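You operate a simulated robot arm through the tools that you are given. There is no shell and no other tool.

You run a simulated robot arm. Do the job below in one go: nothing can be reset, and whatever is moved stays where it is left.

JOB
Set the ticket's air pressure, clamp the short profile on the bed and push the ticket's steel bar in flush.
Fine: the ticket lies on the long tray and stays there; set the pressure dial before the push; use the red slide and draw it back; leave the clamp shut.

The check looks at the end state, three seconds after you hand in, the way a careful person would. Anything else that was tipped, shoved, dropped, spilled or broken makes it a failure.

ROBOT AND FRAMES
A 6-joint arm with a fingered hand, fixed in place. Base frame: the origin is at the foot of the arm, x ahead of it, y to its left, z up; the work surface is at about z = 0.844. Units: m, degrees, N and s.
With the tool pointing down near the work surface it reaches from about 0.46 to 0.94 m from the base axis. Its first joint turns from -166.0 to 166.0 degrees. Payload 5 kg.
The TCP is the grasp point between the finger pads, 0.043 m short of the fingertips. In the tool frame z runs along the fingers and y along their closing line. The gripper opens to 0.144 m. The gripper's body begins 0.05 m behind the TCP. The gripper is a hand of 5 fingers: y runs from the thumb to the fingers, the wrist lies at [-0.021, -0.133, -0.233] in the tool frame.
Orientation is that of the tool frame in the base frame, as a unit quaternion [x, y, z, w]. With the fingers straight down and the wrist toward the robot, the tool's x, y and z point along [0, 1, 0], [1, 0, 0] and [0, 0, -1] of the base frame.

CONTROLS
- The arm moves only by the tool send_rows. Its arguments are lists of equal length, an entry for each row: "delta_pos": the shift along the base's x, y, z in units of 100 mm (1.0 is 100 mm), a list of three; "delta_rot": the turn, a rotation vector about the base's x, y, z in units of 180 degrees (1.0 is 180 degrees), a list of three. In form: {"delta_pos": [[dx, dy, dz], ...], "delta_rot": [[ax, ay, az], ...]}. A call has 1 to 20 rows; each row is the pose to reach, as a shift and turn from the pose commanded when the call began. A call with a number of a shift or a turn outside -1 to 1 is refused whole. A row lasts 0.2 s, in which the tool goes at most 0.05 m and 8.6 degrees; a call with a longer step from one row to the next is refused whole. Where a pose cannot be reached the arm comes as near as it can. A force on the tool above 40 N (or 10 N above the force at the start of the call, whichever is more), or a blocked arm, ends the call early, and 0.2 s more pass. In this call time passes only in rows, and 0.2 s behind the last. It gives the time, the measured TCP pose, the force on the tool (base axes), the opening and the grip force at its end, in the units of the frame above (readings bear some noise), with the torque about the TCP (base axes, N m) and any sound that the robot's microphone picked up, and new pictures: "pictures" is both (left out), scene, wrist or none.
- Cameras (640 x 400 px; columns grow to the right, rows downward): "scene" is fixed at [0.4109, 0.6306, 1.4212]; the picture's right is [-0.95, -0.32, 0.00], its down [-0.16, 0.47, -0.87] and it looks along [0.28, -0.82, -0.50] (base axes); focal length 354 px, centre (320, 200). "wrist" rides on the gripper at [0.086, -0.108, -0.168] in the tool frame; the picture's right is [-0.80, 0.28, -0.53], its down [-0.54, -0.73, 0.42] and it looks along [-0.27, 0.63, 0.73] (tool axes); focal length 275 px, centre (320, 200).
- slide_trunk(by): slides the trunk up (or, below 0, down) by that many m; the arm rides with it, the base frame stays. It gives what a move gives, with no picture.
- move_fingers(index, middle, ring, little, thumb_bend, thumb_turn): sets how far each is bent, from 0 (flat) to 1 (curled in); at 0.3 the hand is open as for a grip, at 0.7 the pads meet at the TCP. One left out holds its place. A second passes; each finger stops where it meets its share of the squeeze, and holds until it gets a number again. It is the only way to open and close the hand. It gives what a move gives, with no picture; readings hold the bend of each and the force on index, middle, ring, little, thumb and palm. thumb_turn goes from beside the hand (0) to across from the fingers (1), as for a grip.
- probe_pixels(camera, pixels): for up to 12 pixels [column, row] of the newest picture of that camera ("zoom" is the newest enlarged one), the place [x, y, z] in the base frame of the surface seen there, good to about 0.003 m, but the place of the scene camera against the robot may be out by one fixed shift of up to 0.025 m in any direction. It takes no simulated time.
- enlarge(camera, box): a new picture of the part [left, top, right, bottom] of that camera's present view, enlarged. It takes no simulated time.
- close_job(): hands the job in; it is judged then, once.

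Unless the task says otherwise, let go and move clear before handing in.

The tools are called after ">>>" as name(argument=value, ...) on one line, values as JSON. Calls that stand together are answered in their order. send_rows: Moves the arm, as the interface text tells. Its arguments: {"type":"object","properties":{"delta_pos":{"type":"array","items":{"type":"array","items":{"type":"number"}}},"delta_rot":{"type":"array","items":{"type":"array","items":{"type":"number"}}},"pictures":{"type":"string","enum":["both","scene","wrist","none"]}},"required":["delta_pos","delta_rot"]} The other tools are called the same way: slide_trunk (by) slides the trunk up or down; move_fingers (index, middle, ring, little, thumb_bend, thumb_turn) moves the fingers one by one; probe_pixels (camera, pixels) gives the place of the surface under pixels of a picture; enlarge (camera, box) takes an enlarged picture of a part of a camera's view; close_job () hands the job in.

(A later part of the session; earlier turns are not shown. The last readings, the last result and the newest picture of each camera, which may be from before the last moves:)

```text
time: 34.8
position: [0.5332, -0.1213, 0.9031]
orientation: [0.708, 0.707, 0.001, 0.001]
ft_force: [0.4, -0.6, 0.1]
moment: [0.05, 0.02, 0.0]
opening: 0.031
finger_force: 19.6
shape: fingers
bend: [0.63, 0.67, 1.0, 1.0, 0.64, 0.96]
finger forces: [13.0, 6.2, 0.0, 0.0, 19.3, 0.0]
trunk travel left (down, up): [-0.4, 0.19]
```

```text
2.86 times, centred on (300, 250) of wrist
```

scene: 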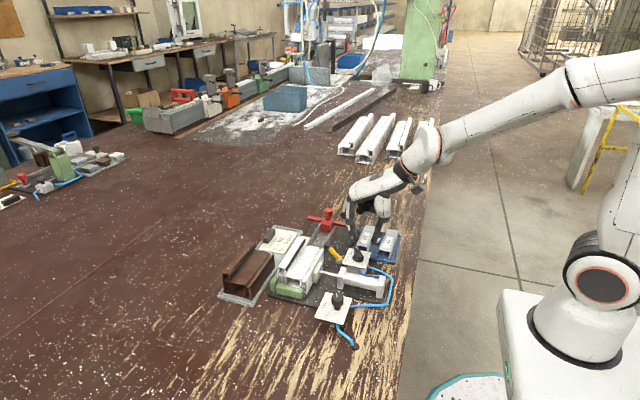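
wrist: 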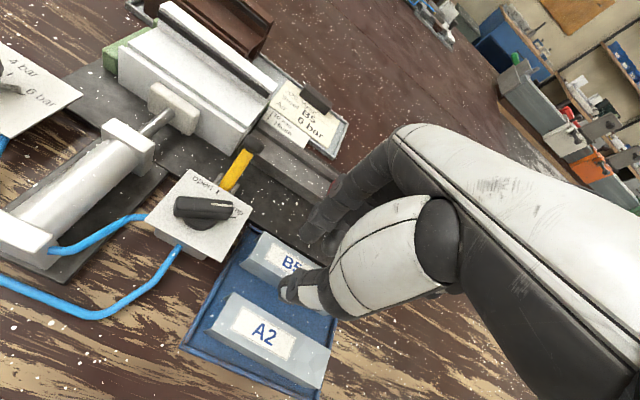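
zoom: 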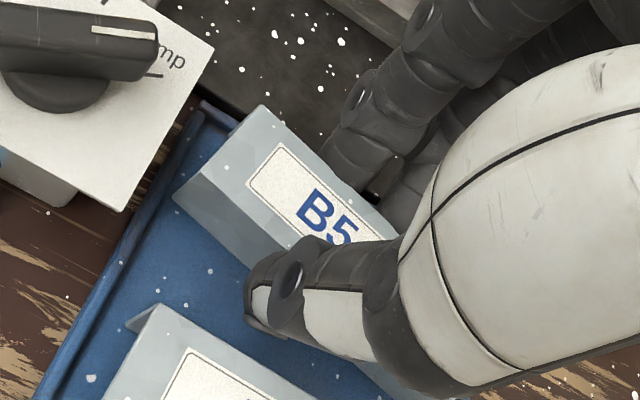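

The grip is firm (19 N) but the middle finger has yawed the bar some 8° clockwise in the hand; I'll compensate with the tool's yaw. First lift 30 mm and look.

>>> send_rows(delta_pos=[[0, 0, 0.05], [0, 0, 0.15], [0, 0, 0.3], [0, 0, 0.5], [0, 0, 0.7]], delta_rot=[[0, 0, 0], [0, 0, 0], [0, 0, 0], [0, 0, 0], [0, 0, 0]])

>>> enlarge(camera="wrist", box=[220, 180, 380, 320])

>>> enlarge(camera="scene", box=[310, 180, 420, 270])

```text
time: 36.0
position: [0.5319, -0.1235, 0.9731]
orientation: [0.707, 0.707, 0.001, 0.0]
ft_force: [0.0, -0.6, -0.8]
moment: [0.03, 0.03, -0.01]
opening: 0.0309
finger_force: 19.1
shape: fingers
bend: [0.63, 0.67, 1.0, 1.0, 0.64, 0.96]
finger forces: [12.7, 6.5, 0.1, 0.0, 19.2, 0.0]
trunk travel left (down, up): [-0.4, 0.19]
```

scene: 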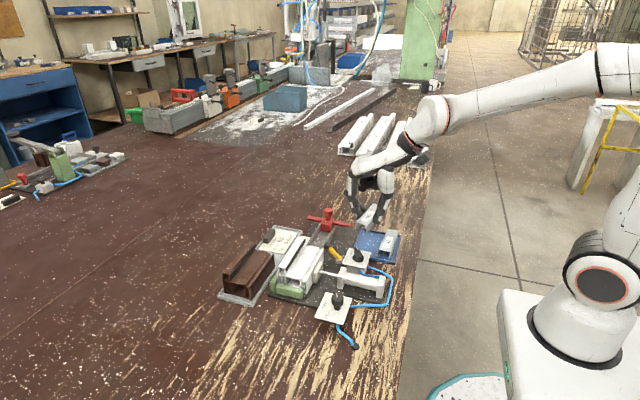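
wrist: 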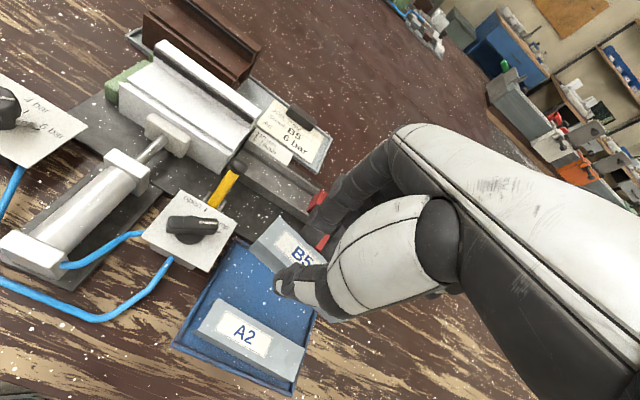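

```text
2.86 times, centred on (300, 250) of wrist
```

zoom: 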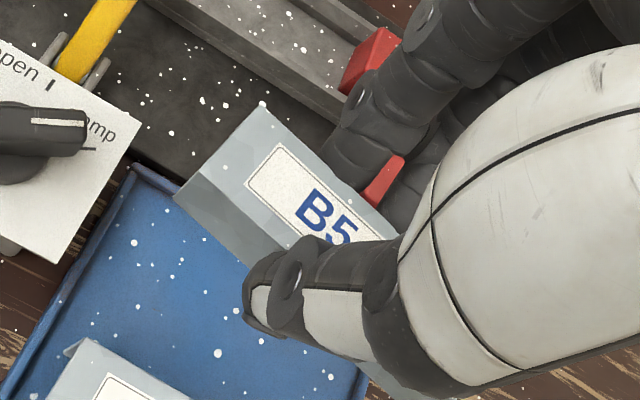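

```text
4.44 times, centred on (365, 225) of scene
```

zoom: 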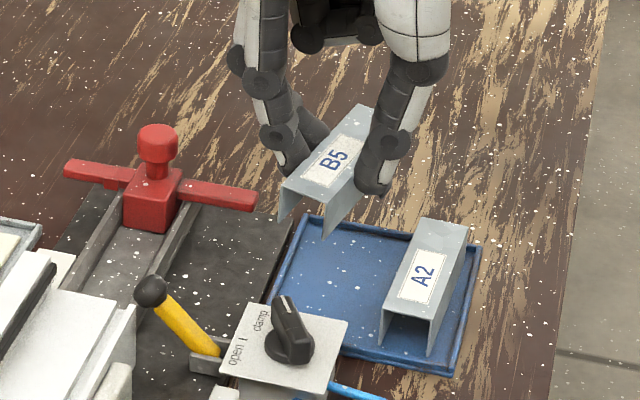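

B5 is lifted level. I'll probe its top face and edges to measure its yaw in the hand.

>>> probe_pixels(camera="wrist", pixels=[[279, 219], [285, 223], [295, 231], [300, 235], [273, 226], [264, 236], [270, 242], [280, 251], [285, 255], [275, 235], [290, 247], [253, 248]])

>>> enlarge(camera="wrist", box=[240, 200, 320, 270])

```text
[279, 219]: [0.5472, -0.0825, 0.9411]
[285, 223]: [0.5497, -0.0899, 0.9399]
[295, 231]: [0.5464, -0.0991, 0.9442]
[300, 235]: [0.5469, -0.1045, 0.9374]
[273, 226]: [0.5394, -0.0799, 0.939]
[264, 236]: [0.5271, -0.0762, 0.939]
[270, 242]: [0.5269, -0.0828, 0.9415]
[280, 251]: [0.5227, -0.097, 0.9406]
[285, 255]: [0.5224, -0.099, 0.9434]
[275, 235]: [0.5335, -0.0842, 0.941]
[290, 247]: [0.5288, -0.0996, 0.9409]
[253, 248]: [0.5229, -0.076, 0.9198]
```

```text
5.71 times, centred on (280, 235) of wrist
```

zoom: 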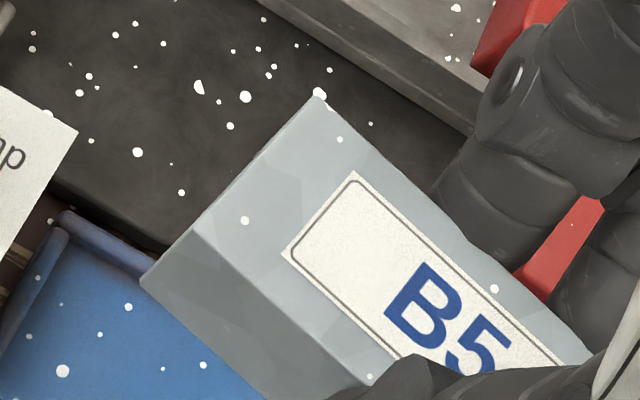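

The label edges put the bar's yaw at about −13° relative to the hand. I'll raise, rotate the tool +13° and carry the bar toward the trough (high above everything).

>>> send_rows(delta_pos=[[0, 0.05, 0.2], [0.1, 0.15, 0.4], [0.3, 0.3, 0.5], [0.55, 0.45, 0.5], [0.8, 0.57, 0.5], [1.0, 0.57, 0.5]], delta_rot=[[0, 0, 0.02], [0, 0, 0.04], [0, 0, 0.06], [0, 0, 0.072], [0, 0, 0.072], [0, 0, 0.072]])

>>> enlarge(camera="wrist", box=[220, 180, 380, 320])

>>> enlarge(camera="scene", box=[270, 160, 400, 270])

```text
time: 37.4
position: [0.6327, -0.0663, 1.0231]
orientation: [0.623, 0.783, 0.0, 0.0]
ft_force: [0.2, 0.6, -1.2]
moment: [-0.02, -0.04, -0.03]
opening: 0.0308
finger_force: 19.2
shape: fingers
bend: [0.63, 0.67, 1.0, 1.0, 0.64, 0.95]
finger forces: [12.7, 6.5, 0.0, 0.0, 19.1, 0.0]
trunk travel left (down, up): [-0.4, 0.19]
```

scene: 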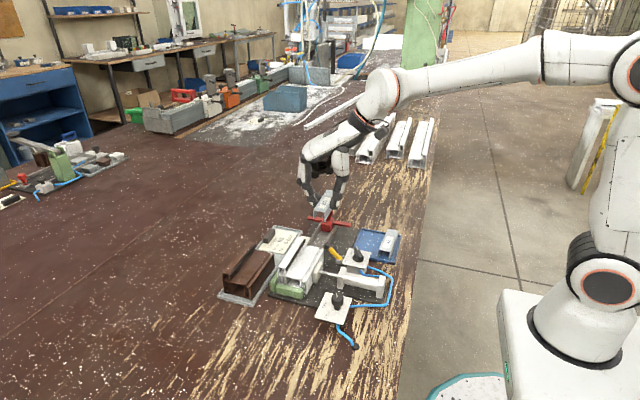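
wrist: 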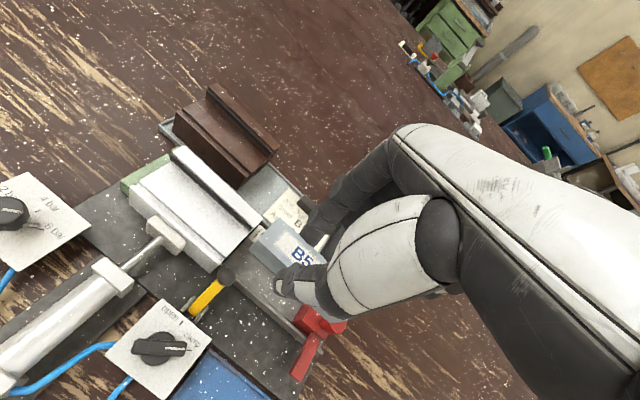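

```text
2.86 times, centred on (300, 250) of wrist
```

zoom: 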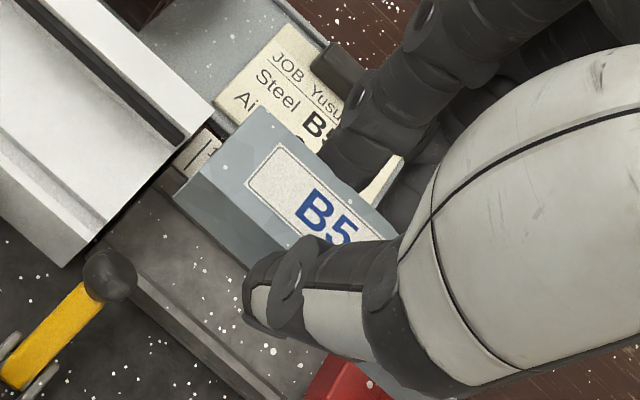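

```text
3.64 times, centred on (335, 215) of scene
```

zoom: 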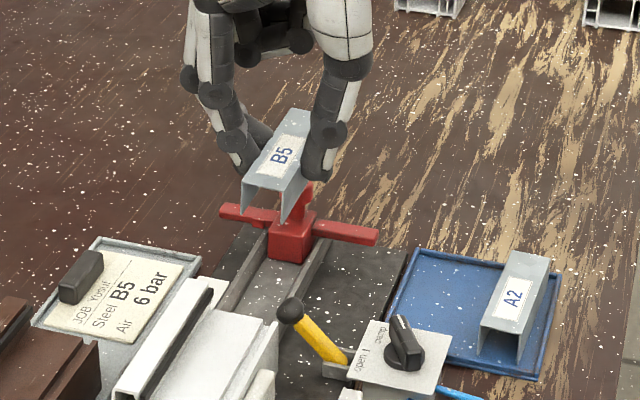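

The bar now points along the trough roughly. I'll enlarge to compare the bar's edges with the rails and the profile's edges.

>>> enlarge(camera="wrist", box=[230, 200, 320, 300])

>>> probe_pixels(camera="wrist", pixels=[[280, 219], [287, 224], [301, 236], [264, 237], [286, 256], [240, 283], [262, 303], [249, 268], [283, 302], [273, 248], [258, 290], [248, 279]])

```text
4.00 times, centred on (275, 250) of wrist
```

zoom: 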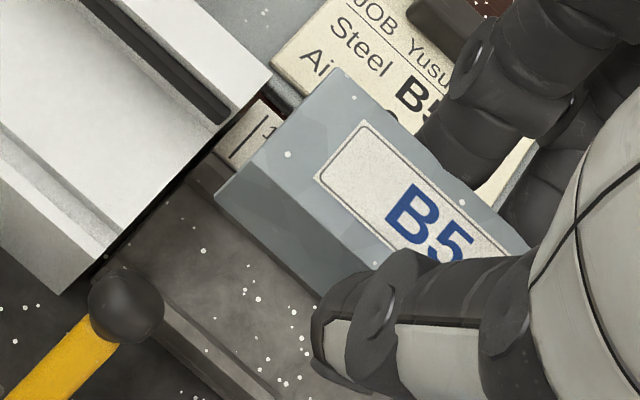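

```text
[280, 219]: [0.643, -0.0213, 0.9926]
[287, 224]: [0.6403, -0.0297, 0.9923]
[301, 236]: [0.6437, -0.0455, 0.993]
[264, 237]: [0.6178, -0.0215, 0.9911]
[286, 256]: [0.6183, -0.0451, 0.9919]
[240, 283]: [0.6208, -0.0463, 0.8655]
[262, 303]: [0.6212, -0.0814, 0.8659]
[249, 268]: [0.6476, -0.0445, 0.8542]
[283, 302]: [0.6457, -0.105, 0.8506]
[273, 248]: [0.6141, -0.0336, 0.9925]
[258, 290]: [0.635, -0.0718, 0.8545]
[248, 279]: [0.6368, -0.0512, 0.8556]
```

>>> enlarge(camera="wrist", box=[260, 210, 320, 260])

>>> enlarge(camera="scene", box=[300, 180, 360, 260])

```text
8.00 times, centred on (290, 235) of wrist
```

zoom: 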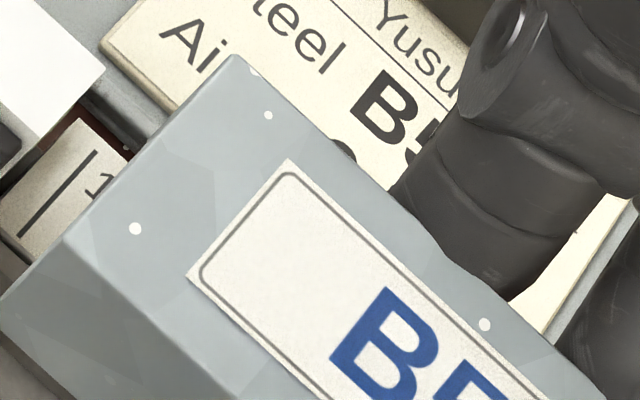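

```text
5.00 times, centred on (330, 220) of scene
```

zoom: 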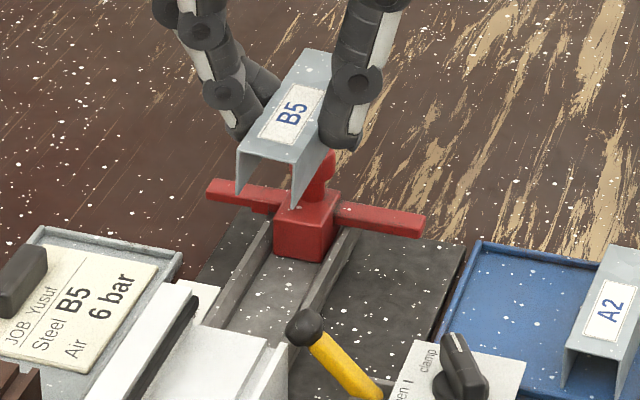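

The label and rail directions agree within a degree, so the bar is parallel to the trough. I'll probe across the trough for its exact centre line.

>>> probe_pixels(camera="wrist", pixels=[[259, 305], [261, 302.5], [263, 300], [265, 297.5], [267, 295], [252, 299], [254, 296.5], [256, 294], [258, 291.5], [260, 289], [262, 286], [240, 290]])

>>> enlarge(camera="wrist", box=[230, 260, 310, 330])

>>> probe_pixels(camera="scene", pixels=[[312, 240], [314, 240.5], [316, 241], [318, 241.5], [320, 242], [322, 242.5], [324, 243], [326, 243.5], [328, 244], [330, 244.5], [332, 245], [310, 239.5]])

```text
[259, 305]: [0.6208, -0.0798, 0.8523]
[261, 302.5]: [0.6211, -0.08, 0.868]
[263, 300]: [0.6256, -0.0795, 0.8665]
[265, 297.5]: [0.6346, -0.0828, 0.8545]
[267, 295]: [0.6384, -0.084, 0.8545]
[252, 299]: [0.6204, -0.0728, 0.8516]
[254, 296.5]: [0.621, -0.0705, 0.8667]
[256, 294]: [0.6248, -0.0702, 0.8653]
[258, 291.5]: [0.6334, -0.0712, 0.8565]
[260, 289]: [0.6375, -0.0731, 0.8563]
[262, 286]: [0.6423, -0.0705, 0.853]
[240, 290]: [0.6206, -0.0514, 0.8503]
```

```text
5.71 times, centred on (270, 295) of wrist
```

zoom: 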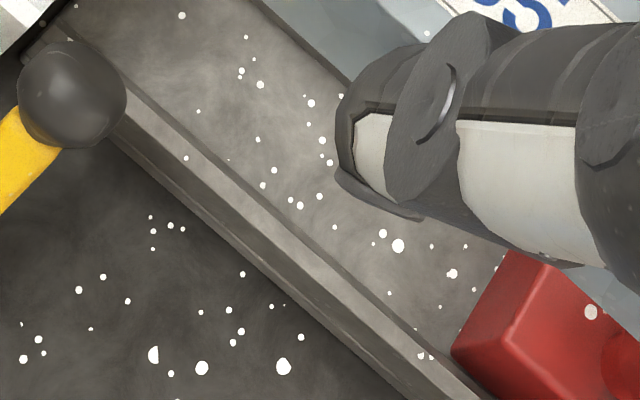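

```text
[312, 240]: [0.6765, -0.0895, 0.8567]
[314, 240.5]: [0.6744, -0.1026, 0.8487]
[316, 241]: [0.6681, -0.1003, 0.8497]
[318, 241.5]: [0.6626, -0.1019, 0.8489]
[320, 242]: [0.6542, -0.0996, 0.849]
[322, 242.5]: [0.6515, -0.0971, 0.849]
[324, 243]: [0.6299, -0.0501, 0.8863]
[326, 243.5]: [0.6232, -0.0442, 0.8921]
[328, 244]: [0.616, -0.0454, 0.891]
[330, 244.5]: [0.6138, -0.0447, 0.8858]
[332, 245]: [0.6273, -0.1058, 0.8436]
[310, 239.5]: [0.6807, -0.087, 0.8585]
```

The trough's centre line is x≈0.646 (near rail inner edge ≈0.6275). I'll shift over it and lower until the bar's bottom is just above the rail tops, then check.

>>> send_rows(delta_pos=[[0.15, -0.02, 0], [0.15, -0.02, -0.25], [0.15, -0.02, -0.5], [0.15, -0.02, -0.7], [0.15, -0.02, -0.85], [0.15, -0.02, -0.92]], delta_rot=[[0, 0, 0], [0, 0, 0], [0, 0, 0], [0, 0, 0], [0, 0, 0], [0, 0, 0]])

>>> enlarge(camera="wrist", box=[230, 200, 330, 300])

>>> enlarge(camera="scene", box=[290, 190, 370, 270])

```text
time: 38.8
position: [0.6485, -0.068, 0.9314]
orientation: [0.623, 0.783, 0.0, 0.0]
ft_force: [0.2, -0.8, -1.5]
moment: [0.0, -0.01, 0.03]
opening: 0.0308
finger_force: 19.1
shape: fingers
bend: [0.63, 0.67, 1.0, 1.0, 0.64, 0.95]
finger forces: [12.5, 6.5, 0.1, 0.0, 19.1, 0.0]
trunk travel left (down, up): [-0.4, 0.19]
```

scene: 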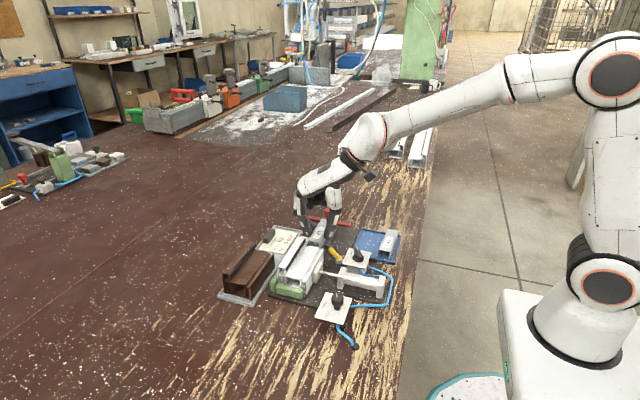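
wrist: 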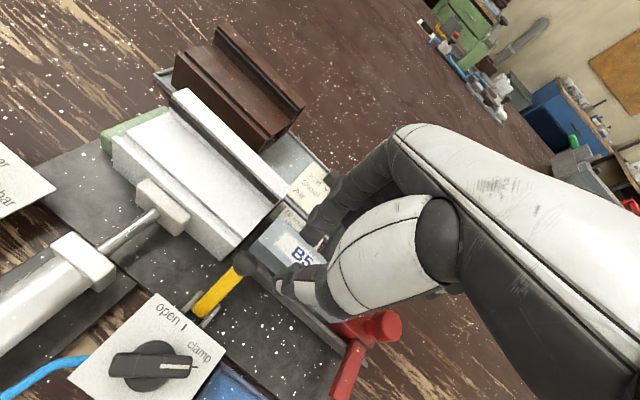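

```text
4.00 times, centred on (280, 250) of wrist
```

zoom: 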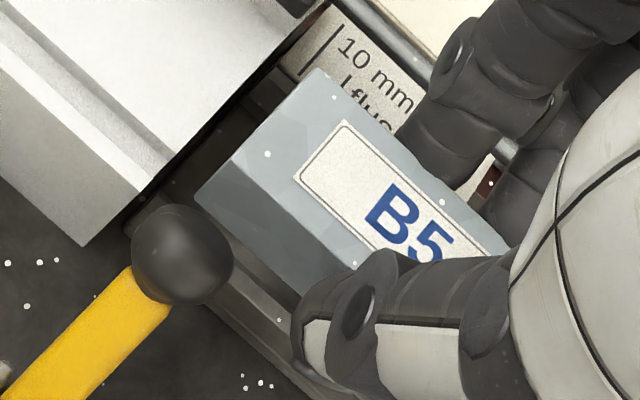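

```text
5.00 times, centred on (330, 230) of scene
```

zoom: 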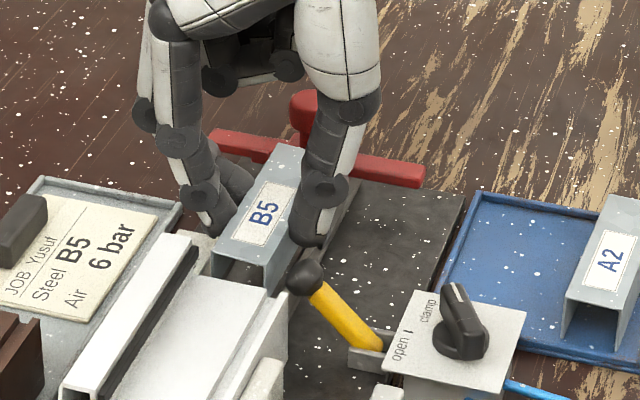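

The bar hangs over the trough with its bottom about 7 mm above the rail tops. I'll probe its sides against the rails to confirm x alignment.

>>> probe_pixels(camera="wrist", pixels=[[282, 222], [289, 228], [260, 240], [275, 253], [252, 247], [262, 257], [270, 266], [254, 253], [262, 277], [266, 282], [281, 219], [258, 236]])

>>> enlarge(camera="wrist", box=[240, 210, 300, 300])

```text
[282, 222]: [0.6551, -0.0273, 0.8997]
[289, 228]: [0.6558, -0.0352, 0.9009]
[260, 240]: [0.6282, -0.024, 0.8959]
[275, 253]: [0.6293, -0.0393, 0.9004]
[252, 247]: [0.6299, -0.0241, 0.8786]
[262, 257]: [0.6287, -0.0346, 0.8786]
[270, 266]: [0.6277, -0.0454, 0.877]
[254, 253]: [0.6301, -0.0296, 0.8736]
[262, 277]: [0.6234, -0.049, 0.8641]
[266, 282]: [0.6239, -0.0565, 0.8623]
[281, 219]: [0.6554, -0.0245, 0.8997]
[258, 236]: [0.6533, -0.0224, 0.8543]
```

```text
4.44 times, centred on (270, 255) of wrist
```

zoom: 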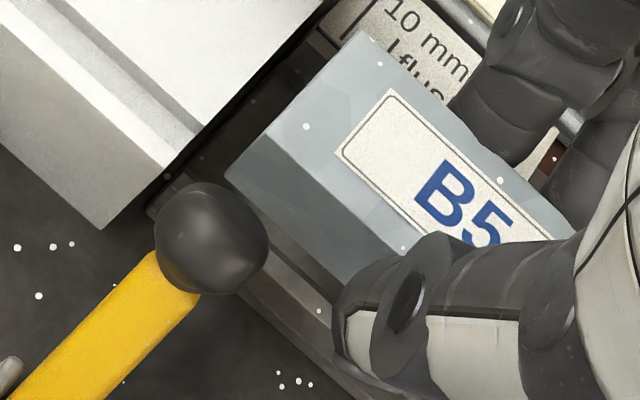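

The bar's near side is at x≈0.629 against the rail's inner edge 0.6275; I'll shift +2 mm and lower about 17 mm to just above the trough floor.

>>> send_rows(delta_pos=[[0.02, 0, 0], [0.02, 0, -0.05], [0.02, 0, -0.1], [0.02, 0, -0.14], [0.02, 0, -0.165]], delta_rot=[[0, 0, 0], [0, 0, 0], [0, 0, 0], [0, 0, 0], [0, 0, 0]])

>>> enlarge(camera="wrist", box=[240, 210, 330, 300])

>>> enlarge(camera="scene", box=[290, 190, 370, 270])

```text
time: 40.0
position: [0.6507, -0.0683, 0.9156]
orientation: [0.624, 0.782, 0.0, 0.001]
ft_force: [1.8, 0.1, 1.1]
moment: [0.0, -0.1, 0.07]
opening: 0.0309
finger_force: 19.8
shape: fingers
bend: [0.63, 0.67, 1.0, 1.0, 0.64, 0.96]
finger forces: [12.3, 8.4, 0.0, 0.0, 18.9, 0.0]
trunk travel left (down, up): [-0.4, 0.19]
```

scene: 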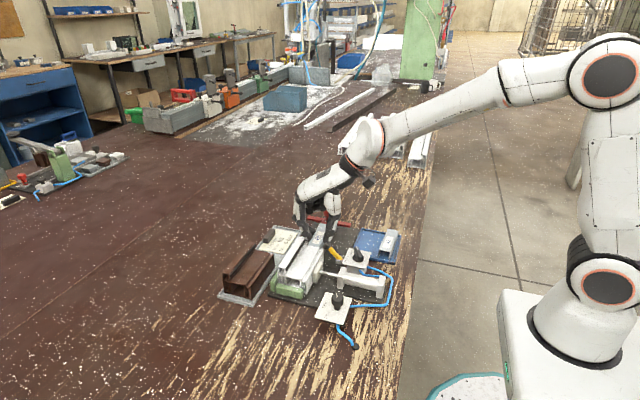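
wrist: 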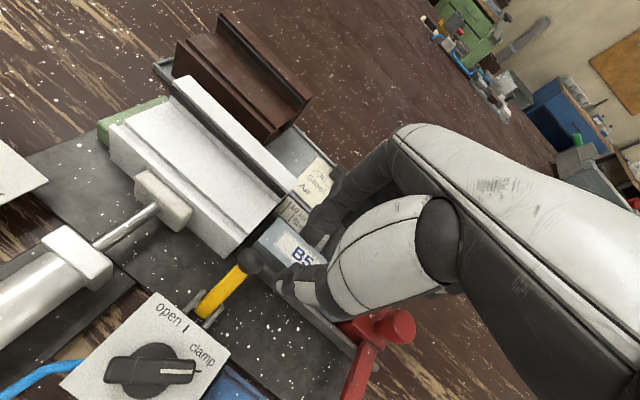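

```text
4.44 times, centred on (285, 255) of wrist
```

zoom: 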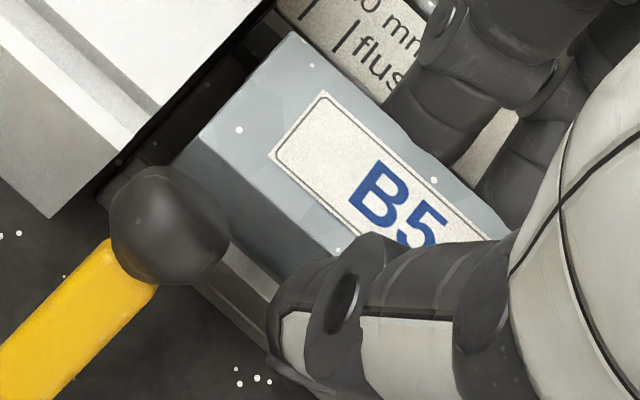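

```text
5.00 times, centred on (330, 230) of scene
```

zoom: 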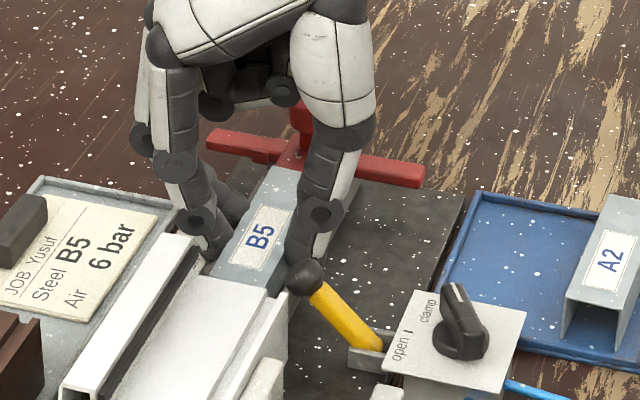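

A small contact appears (Fz +2.6 N, middle 8.4 N). I'll probe the bar's top for tilt and its place.

>>> probe_pixels(camera="wrist", pixels=[[279, 222], [286, 228], [296, 237], [261, 237], [271, 245], [281, 254], [256, 247], [266, 257], [274, 265], [275, 232], [290, 246], [312, 249]])

>>> enlarge(camera="wrist", box=[255, 190, 335, 260])

>>> enlarge(camera="scene", box=[315, 210, 355, 250])

```text
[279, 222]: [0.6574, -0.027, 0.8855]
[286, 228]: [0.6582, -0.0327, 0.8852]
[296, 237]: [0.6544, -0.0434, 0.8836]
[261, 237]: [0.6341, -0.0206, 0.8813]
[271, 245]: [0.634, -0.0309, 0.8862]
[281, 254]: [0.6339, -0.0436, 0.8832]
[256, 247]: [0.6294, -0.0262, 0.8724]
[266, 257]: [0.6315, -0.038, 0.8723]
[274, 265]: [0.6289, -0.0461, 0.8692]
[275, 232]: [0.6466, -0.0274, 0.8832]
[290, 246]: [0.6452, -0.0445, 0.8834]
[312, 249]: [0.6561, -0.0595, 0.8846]
```

```text
5.71 times, centred on (295, 225) of wrist
```

zoom: 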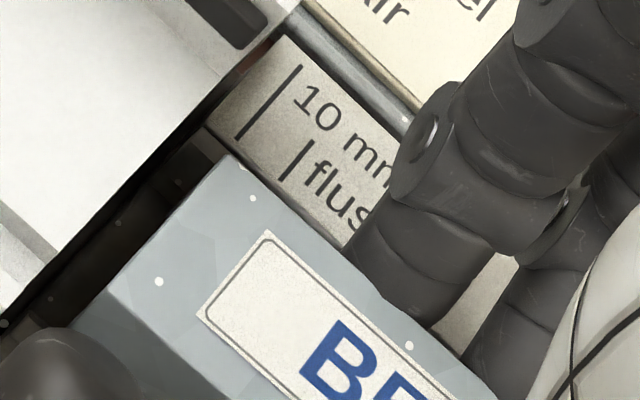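

```text
10.00 times, centred on (335, 230) of scene
```

zoom: 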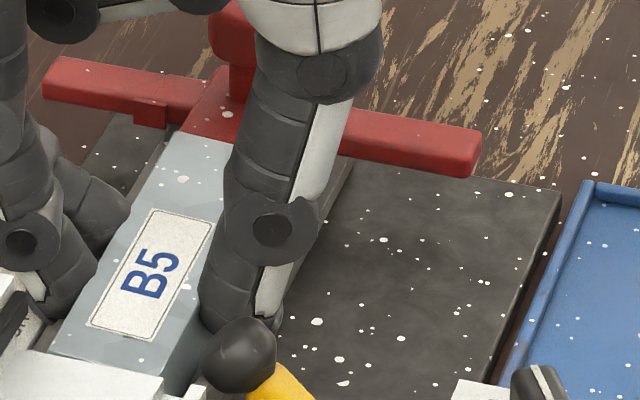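

The bar is centred (x≈0.646), parallel, ~2 mm above the floor. I'll release it gently.

>>> move_fingers(index=0.59, middle=0.6, thumb_bend=0.59)

>>> enlarge(camera="wrist", box=[230, 200, 330, 300])

>>> enlarge(camera="scene", box=[290, 190, 370, 270])

```text
time: 41.0
position: [0.6504, -0.0676, 0.9163]
orientation: [0.622, 0.783, 0.0, 0.001]
ft_force: [0.5, 0.1, -0.4]
moment: [0.01, 0.01, 0.01]
opening: 0.0455
finger_force: 0.1
shape: fingers
bend: [0.59, 0.6, 1.0, 1.0, 0.59, 0.97]
finger forces: [0.0, 0.1, 0.0, 0.0, 0.1, 0.0]
trunk travel left (down, up): [-0.4, 0.19]
```

```text
4.00 times, centred on (280, 250) of wrist
```

zoom: 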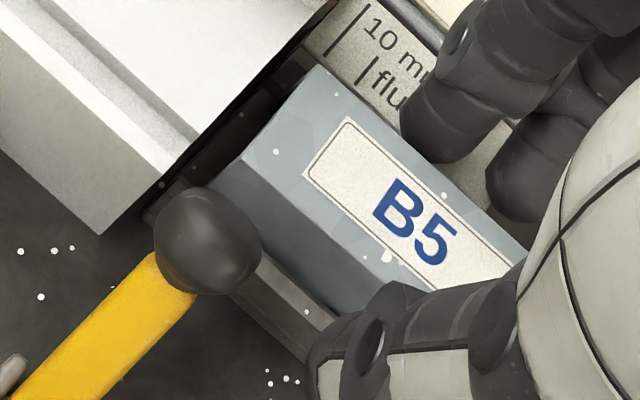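

```text
5.00 times, centred on (330, 230) of scene
```

zoom: 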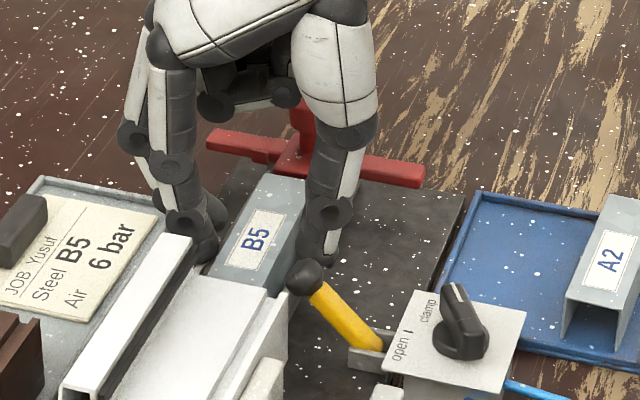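

The bar has settled in the trough. I'll lift straight up, curl the middle finger, and then look from behind with yaw +90 for the slide and profile end.

>>> send_rows(delta_pos=[[0, 0, 0.15], [0, 0, 0.4], [0, 0, 0.7], [0, 0, 1.0]], delta_rot=[[0, 0, 0], [0, 0, 0], [0, 0, 0], [0, 0, 0]])

>>> enlarge(camera="wrist", box=[200, 200, 350, 350])

>>> enlarge(camera="scene", box=[290, 190, 370, 270])

```text
time: 42.0
position: [0.6495, -0.067, 1.0147]
orientation: [0.622, 0.783, 0.0, -0.001]
ft_force: [0.7, -0.4, 0.2]
moment: [0.0, 0.02, 0.02]
opening: 0.0457
finger_force: 0.1
shape: fingers
bend: [0.59, 0.6, 1.0, 1.0, 0.59, 0.97]
finger forces: [0.0, 0.0, 0.0, 0.0, 0.0, 0.0]
trunk travel left (down, up): [-0.4, 0.19]
```

scene: 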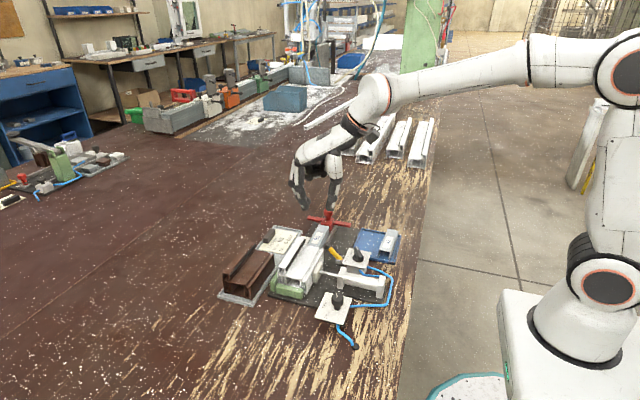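
wrist: 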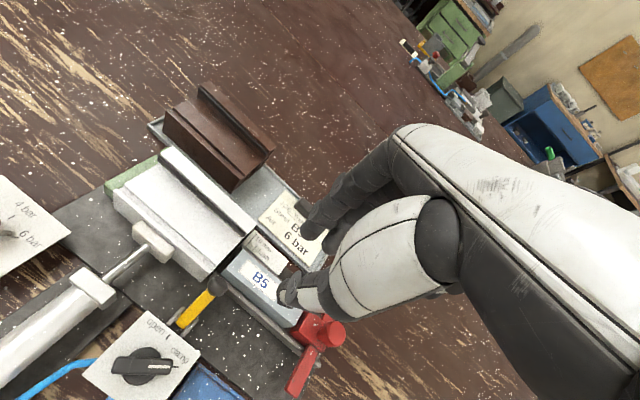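

```text
2.67 times, centred on (275, 275) of wrist
```

zoom: 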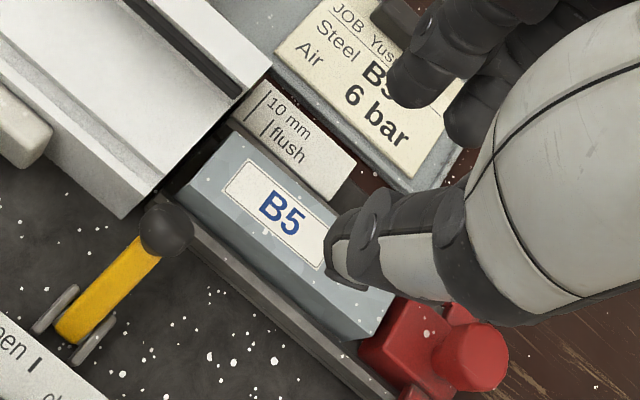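

```text
5.00 times, centred on (330, 230) of scene
```

zoom: 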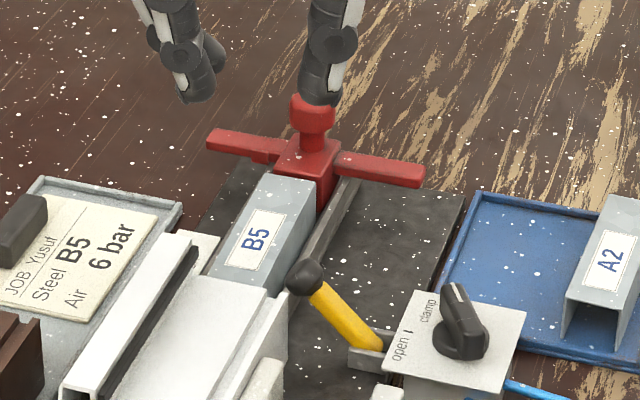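

B5 lies straight in the trough between the pusher and the profile, and the red crossbar has a small index tab on the +x side. I'll curl the middle finger and look from behind (yaw +90) to check the path of the crossbar past the yellow lever and the scale.

>>> move_fingers(middle=1.0)

>>> send_rows(delta_pos=[[0, -0.05, 0.1], [0, -0.1, 0.2], [0, -0.2, 0.3], [0, -0.3, 0.3], [0, -0.4, 0.3], [0, -0.5, 0.3], [0, -0.6, 0.3], [0, -0.7, 0.3], [0, -0.85, 0.3], [0, -1.0, 0.3]], delta_rot=[[0, 0, 0.043], [0, 0, 0.086], [0, 0, 0.129], [0, 0, 0.172], [0, 0, 0.215], [0, 0, 0.258], [0, 0, 0.301], [0, 0, 0.344], [0, 0, 0.387], [0, 0, 0.428]])

>>> enlarge(camera="wrist", box=[200, 150, 400, 350])

```text
time: 43.0
position: [0.6496, -0.0668, 1.0139]
orientation: [0.623, 0.782, 0.0, -0.001]
ft_force: [-0.3, 0.2, 0.0]
moment: [-0.02, 0.02, 0.0]
opening: 0.0457
finger_force: 0.1
shape: fingers
bend: [0.59, 1.0, 1.0, 1.0, 0.59, 0.97]
finger forces: [0.0, 0.0, 0.1, 0.1, 0.1, 0.0]
trunk travel left (down, up): [-0.4, 0.19]
```

```text
time: 45.2
position: [0.6494, -0.1676, 1.0435]
orientation: [-0.001, 1.0, 0.0, 0.0]
ft_force: [0.3, 0.3, 0.9]
moment: [-0.01, -0.02, 0.02]
opening: 0.0457
finger_force: 0.0
shape: fingers
bend: [0.59, 1.0, 1.0, 1.0, 0.59, 0.97]
finger forces: [0.1, 0.0, 0.0, 0.0, 0.0, 0.0]
trunk travel left (down, up): [-0.4, 0.19]
```

scene: 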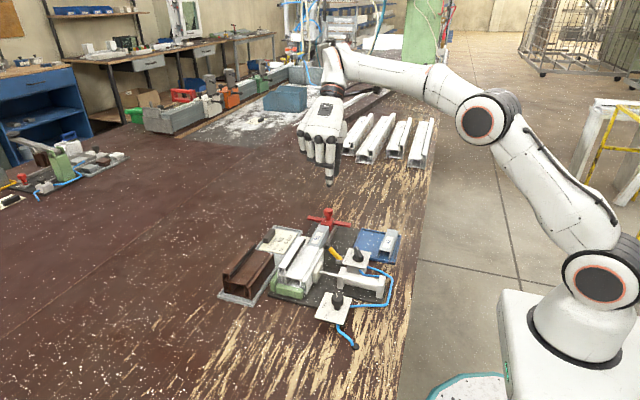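
wrist: 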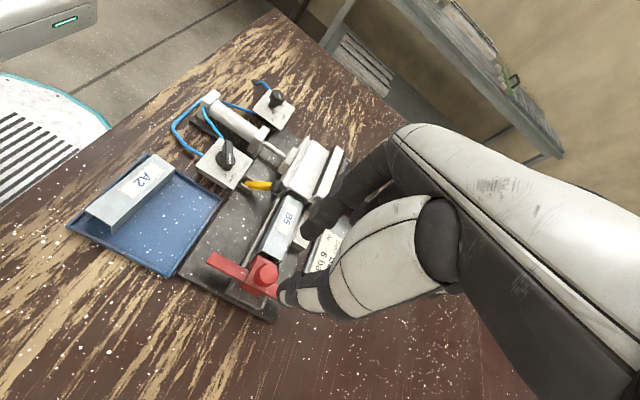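

```text
2.00 times, centred on (300, 250) of wrist
```

zoom: 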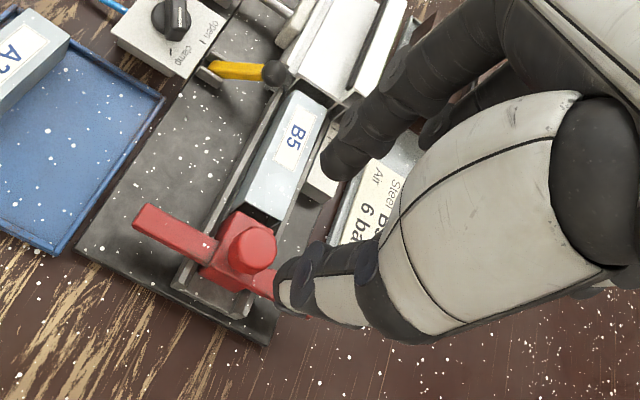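

From behind, the crossbar's −x arm will end up close to the yellow lever near flush, so I need precise numbers. I'll shift +x/−y to uncover the scale label and the slide's tab.

>>> send_rows(delta_pos=[[0.25, -0.2, 0], [0.5, -0.4, 0], [0.75, -0.6, 0], [0.85, -0.6, 0]], delta_rot=[[0, 0, 0], [0, 0, 0], [0, 0, 0], [0, 0, 0]], pictures="wrist")

>>> enlarge(camera="wrist", box=[150, 100, 330, 270])

```text
time: 46.2
position: [0.6803, -0.2008, 1.018]
orientation: [0.001, 1.0, 0.0, 0.001]
ft_force: [0.3, -0.5, 0.3]
moment: [0.06, 0.05, -0.02]
opening: 0.0461
finger_force: 0.1
shape: fingers
bend: [0.59, 1.0, 1.0, 1.0, 0.59, 0.98]
finger forces: [0.0, 0.0, 0.1, 0.0, 0.1, 0.0]
out of reach, approached as far as the arm can: row 2, 3, 4
trunk travel left (down, up): [-0.4, 0.19]
```

wrist: 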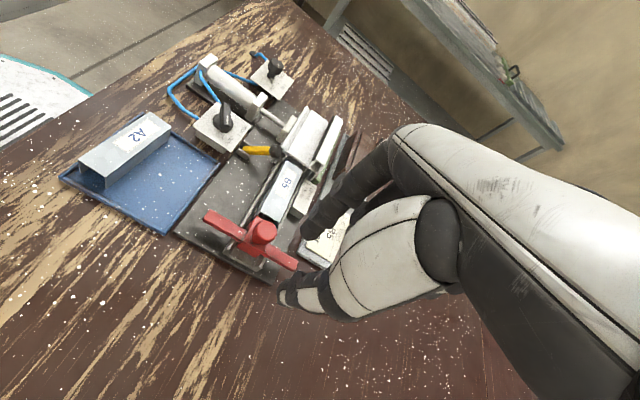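

```text
2.35 times, centred on (240, 185) of wrist
```

zoom: 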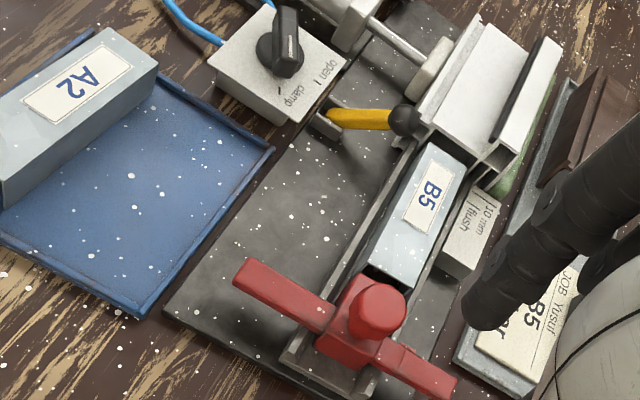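

This view shows everything: slide, lever, label and profile end. I'll enlarge and probe these.

>>> enlarge(camera="wrist", box=[235, 115, 325, 205])

>>> enlarge(camera="wrist", box=[190, 190, 310, 290])

>>> probe_pixels(camera="wrist", pixels=[[205, 214], [210, 222], [240, 233], [206, 210], [221, 216], [236, 227], [271, 246], [285, 256], [293, 267], [262, 227], [264, 236], [258, 250]])

>>> probe_pixels(camera="wrist", pixels=[[246, 150], [255, 151], [264, 151], [272, 150], [276, 149], [270, 143], [277, 155], [241, 151], [262, 147], [262, 155], [285, 150], [304, 161]])

```text
4.44 times, centred on (280, 160) of wrist
```

zoom: 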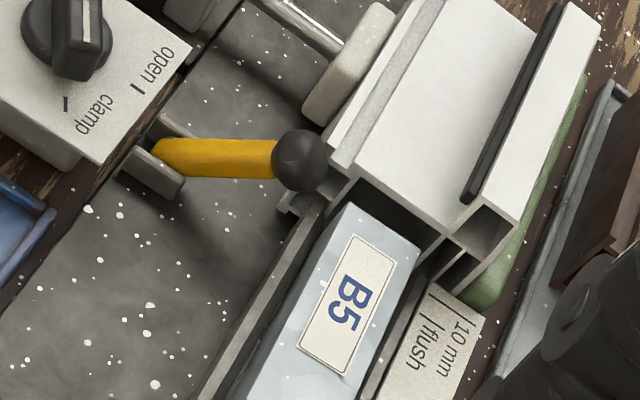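

```text
4.00 times, centred on (250, 240) of wrist
```

zoom: 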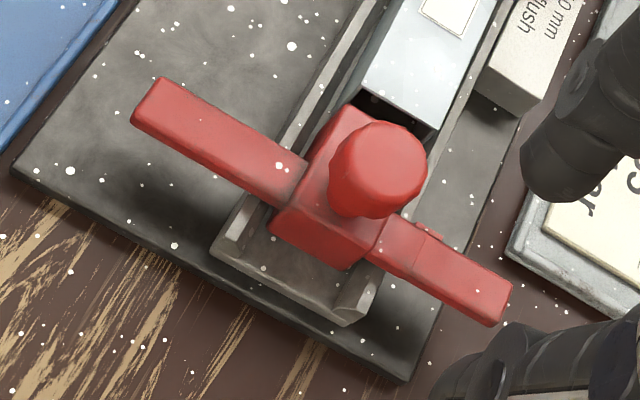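

```text
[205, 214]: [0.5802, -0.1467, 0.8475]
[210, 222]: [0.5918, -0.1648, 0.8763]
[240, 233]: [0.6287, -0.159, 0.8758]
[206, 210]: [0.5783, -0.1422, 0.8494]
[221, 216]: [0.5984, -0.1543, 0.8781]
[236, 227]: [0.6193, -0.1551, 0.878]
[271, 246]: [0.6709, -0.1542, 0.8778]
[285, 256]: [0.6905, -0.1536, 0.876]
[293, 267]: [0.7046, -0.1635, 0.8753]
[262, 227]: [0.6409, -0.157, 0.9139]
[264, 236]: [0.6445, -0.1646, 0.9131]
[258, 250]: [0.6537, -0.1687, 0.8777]
```

```text
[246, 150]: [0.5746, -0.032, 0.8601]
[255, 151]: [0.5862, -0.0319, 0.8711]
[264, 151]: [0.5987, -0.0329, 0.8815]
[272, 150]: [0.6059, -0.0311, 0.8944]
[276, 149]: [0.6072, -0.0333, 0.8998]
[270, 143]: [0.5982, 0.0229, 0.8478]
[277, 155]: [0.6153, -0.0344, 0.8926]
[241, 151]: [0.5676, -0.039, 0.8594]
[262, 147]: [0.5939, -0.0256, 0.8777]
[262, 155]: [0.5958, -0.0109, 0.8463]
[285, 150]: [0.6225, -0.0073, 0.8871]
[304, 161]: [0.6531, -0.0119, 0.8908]
```

>>> probe_pixels(camera="wrist", pixels=[[304.3, 188], [306.4, 181.8], [277, 247], [279, 248.5], [275, 245], [299, 180], [308, 178], [313, 192], [292, 212], [281, 249], [300, 178], [270, 165]])

>>> enlarge(camera="wrist", box=[285, 165, 325, 215])

>>> enlarge(camera="wrist", box=[255, 225, 315, 275])

>>> enlarge(camera="scene", box=[290, 195, 370, 275])

```text
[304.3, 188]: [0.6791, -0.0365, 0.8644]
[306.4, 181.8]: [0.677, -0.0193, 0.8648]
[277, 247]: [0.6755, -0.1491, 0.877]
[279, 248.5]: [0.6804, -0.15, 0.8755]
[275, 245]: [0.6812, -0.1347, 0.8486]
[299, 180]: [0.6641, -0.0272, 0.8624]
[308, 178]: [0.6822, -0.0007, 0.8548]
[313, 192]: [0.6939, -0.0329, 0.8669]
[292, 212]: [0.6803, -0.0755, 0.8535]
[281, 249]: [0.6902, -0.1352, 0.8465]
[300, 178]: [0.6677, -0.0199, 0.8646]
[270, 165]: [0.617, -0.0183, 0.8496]
```

```text
8.00 times, centred on (305, 190) of wrist
```

zoom: 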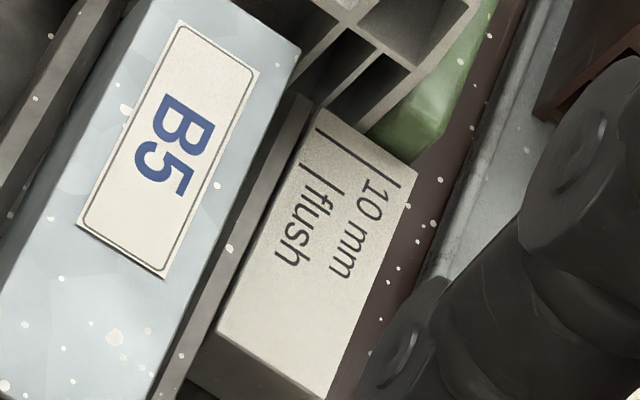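

```text
8.00 times, centred on (285, 250) of wrist
```

zoom: 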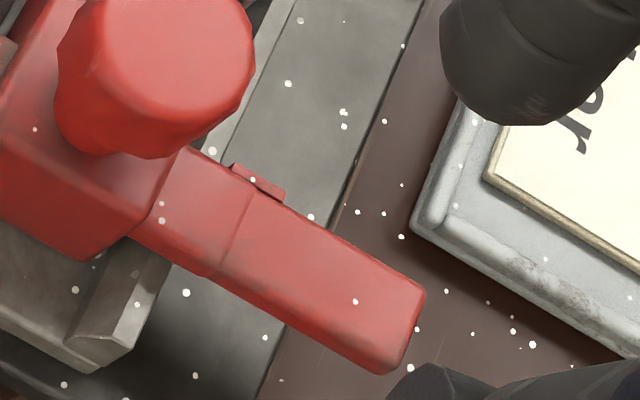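

```text
5.00 times, centred on (330, 235) of scene
```

zoom: 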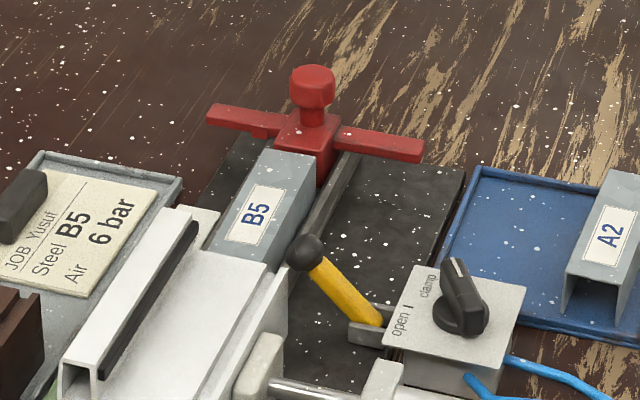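

Lines are ~10 mm apart with flush at y≈−0.029; the tab's front edge is at y≈−0.148, giving ~119 mm travel, matching pusher-to-profile distance. The crossbar may pass close to the lever, so I'll push slowly; I'll go to grip the red knob (0.645,−0.159, top 0.914) at yaw ≈35°, which keeps thumb and index clear of lever and profile.

>>> send_rows(delta_pos=[[-0.1, 0.1, 0.1], [-0.2, 0.2, 0.1], [-0.3, 0.3, 0.1], [-0.3, 0.4, 0.1], [-0.3, 0.5, 0.1], [-0.3, 0.5, 0.1], [-0.3, 0.5, 0.1], [-0.3, 0.5, 0.1]], delta_rot=[[0, 0, -0.038], [0, 0, -0.076], [0, 0, -0.115], [0, 0, -0.153], [0, 0, -0.191], [0, 0, -0.23], [0, 0, -0.268], [0, 0, -0.306]])

```text
time: 48.0
position: [0.6511, -0.1528, 1.0316]
orientation: [0.464, 0.886, 0.0, 0.001]
ft_force: [1.4, 0.3, -0.3]
moment: [0.03, 0.02, -0.01]
opening: 0.0462
finger_force: 0.1
shape: fingers
bend: [0.59, 1.0, 1.0, 1.0, 0.59, 0.98]
finger forces: [0.0, 0.0, 0.1, 0.0, 0.0, 0.0]
trunk travel left (down, up): [-0.4, 0.19]
```

scene: 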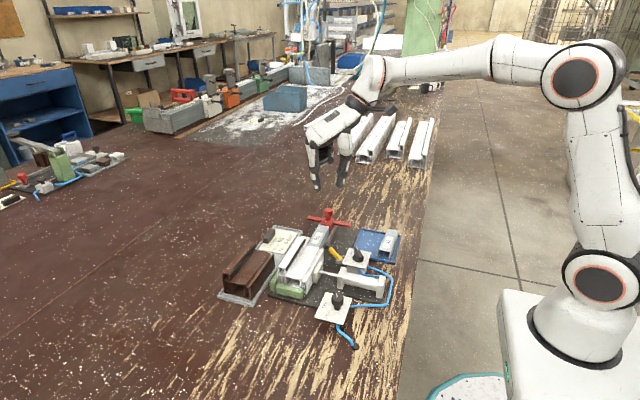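
wrist: 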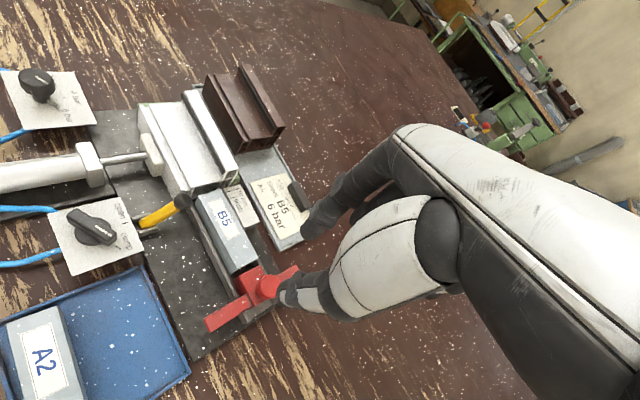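

Yaw is 35° and the TCP near (0.651,−0.152,1.031). I'll open a little, centre over the knob and descend to just above it.

>>> move_fingers(index=0.56, thumb_bend=0.56)

>>> send_rows(delta_pos=[[-0.045, -0.09, 0], [-0.045, -0.09, -0.2], [-0.045, -0.09, -0.4], [-0.045, -0.09, -0.6]], delta_rot=[[0, 0, 0], [0, 0, 0], [0, 0, 0], [0, 0, 0]])

>>> enlarge(camera="wrist", box=[220, 180, 380, 320])

>>> enlarge(camera="scene", box=[280, 160, 370, 250])

```text
time: 49.0
position: [0.6496, -0.1516, 1.0309]
orientation: [0.463, 0.887, 0.0, 0.0]
ft_force: [0.6, -0.3, 0.4]
moment: [0.02, 0.02, -0.01]
opening: 0.0562
finger_force: 0.1
shape: fingers
bend: [0.56, 1.0, 1.0, 1.0, 0.56, 0.98]
finger forces: [0.0, 0.0, 0.0, 0.0, 0.0, 0.1]
trunk travel left (down, up): [-0.4, 0.19]
```

```text
time: 50.0
position: [0.6447, -0.1612, 0.9713]
orientation: [0.464, 0.886, 0.0, -0.001]
ft_force: [0.1, 0.5, 0.2]
moment: [-0.04, 0.04, -0.02]
opening: 0.0565
finger_force: 0.1
shape: fingers
bend: [0.56, 1.0, 1.0, 1.0, 0.56, 0.98]
finger forces: [0.0, 0.1, 0.0, 0.0, 0.0, 0.0]
trunk travel left (down, up): [-0.4, 0.19]
```

scene: 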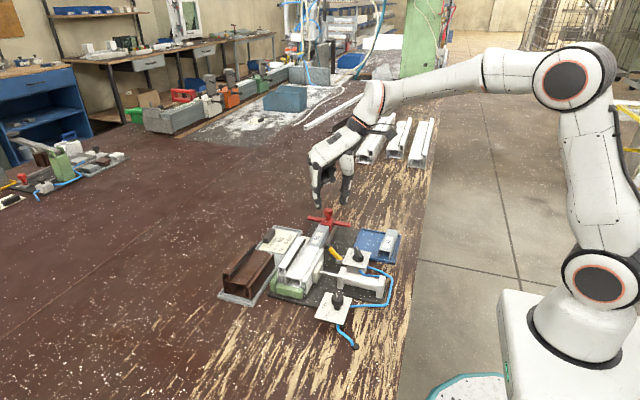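
wrist: 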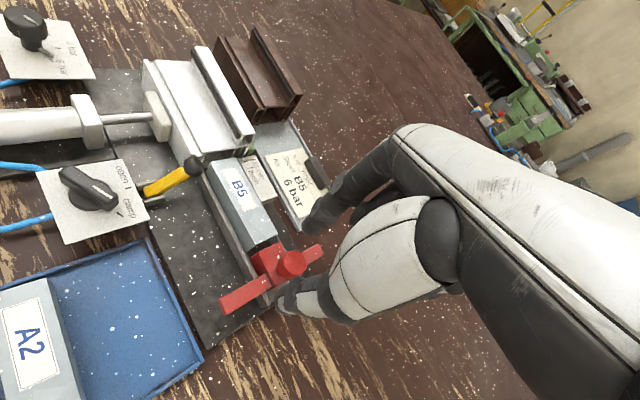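

```text
2.86 times, centred on (300, 250) of wrist
```

zoom: 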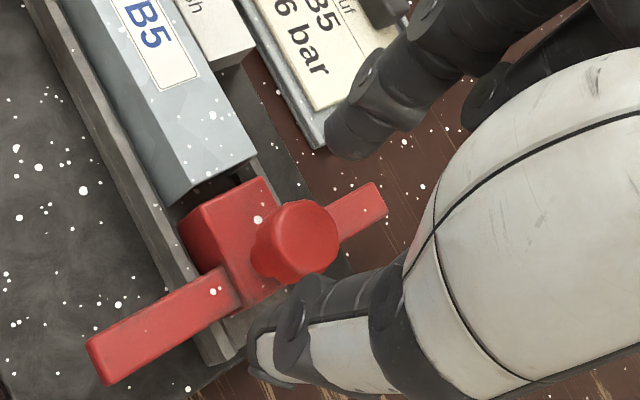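

```text
4.44 times, centred on (325, 205) of scene
```

zoom: 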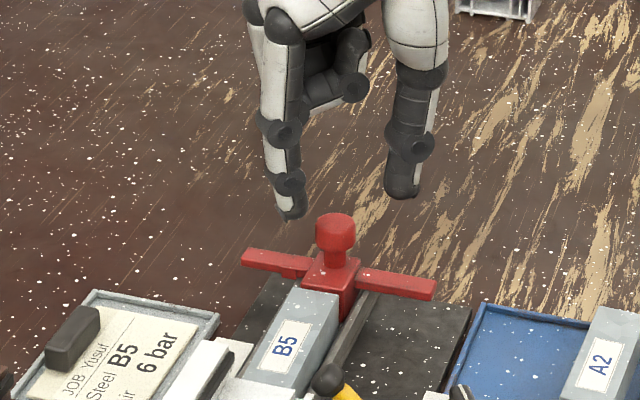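

The knob's top is visible at wrist zoom (305,232). I'll probe it to centre the pinch.

>>> probe_pixels(camera="wrist", pixels=[[294, 260], [288, 257], [301, 258], [294, 253], [297, 267], [284, 265], [288, 272], [280, 250], [270, 262]])

```text
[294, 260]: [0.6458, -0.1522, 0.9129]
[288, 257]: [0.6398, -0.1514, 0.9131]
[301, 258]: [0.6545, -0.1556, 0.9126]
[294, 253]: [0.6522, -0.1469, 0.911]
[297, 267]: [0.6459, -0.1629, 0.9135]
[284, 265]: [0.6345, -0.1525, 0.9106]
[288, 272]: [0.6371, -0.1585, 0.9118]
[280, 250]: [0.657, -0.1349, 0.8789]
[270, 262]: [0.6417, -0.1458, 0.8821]
```

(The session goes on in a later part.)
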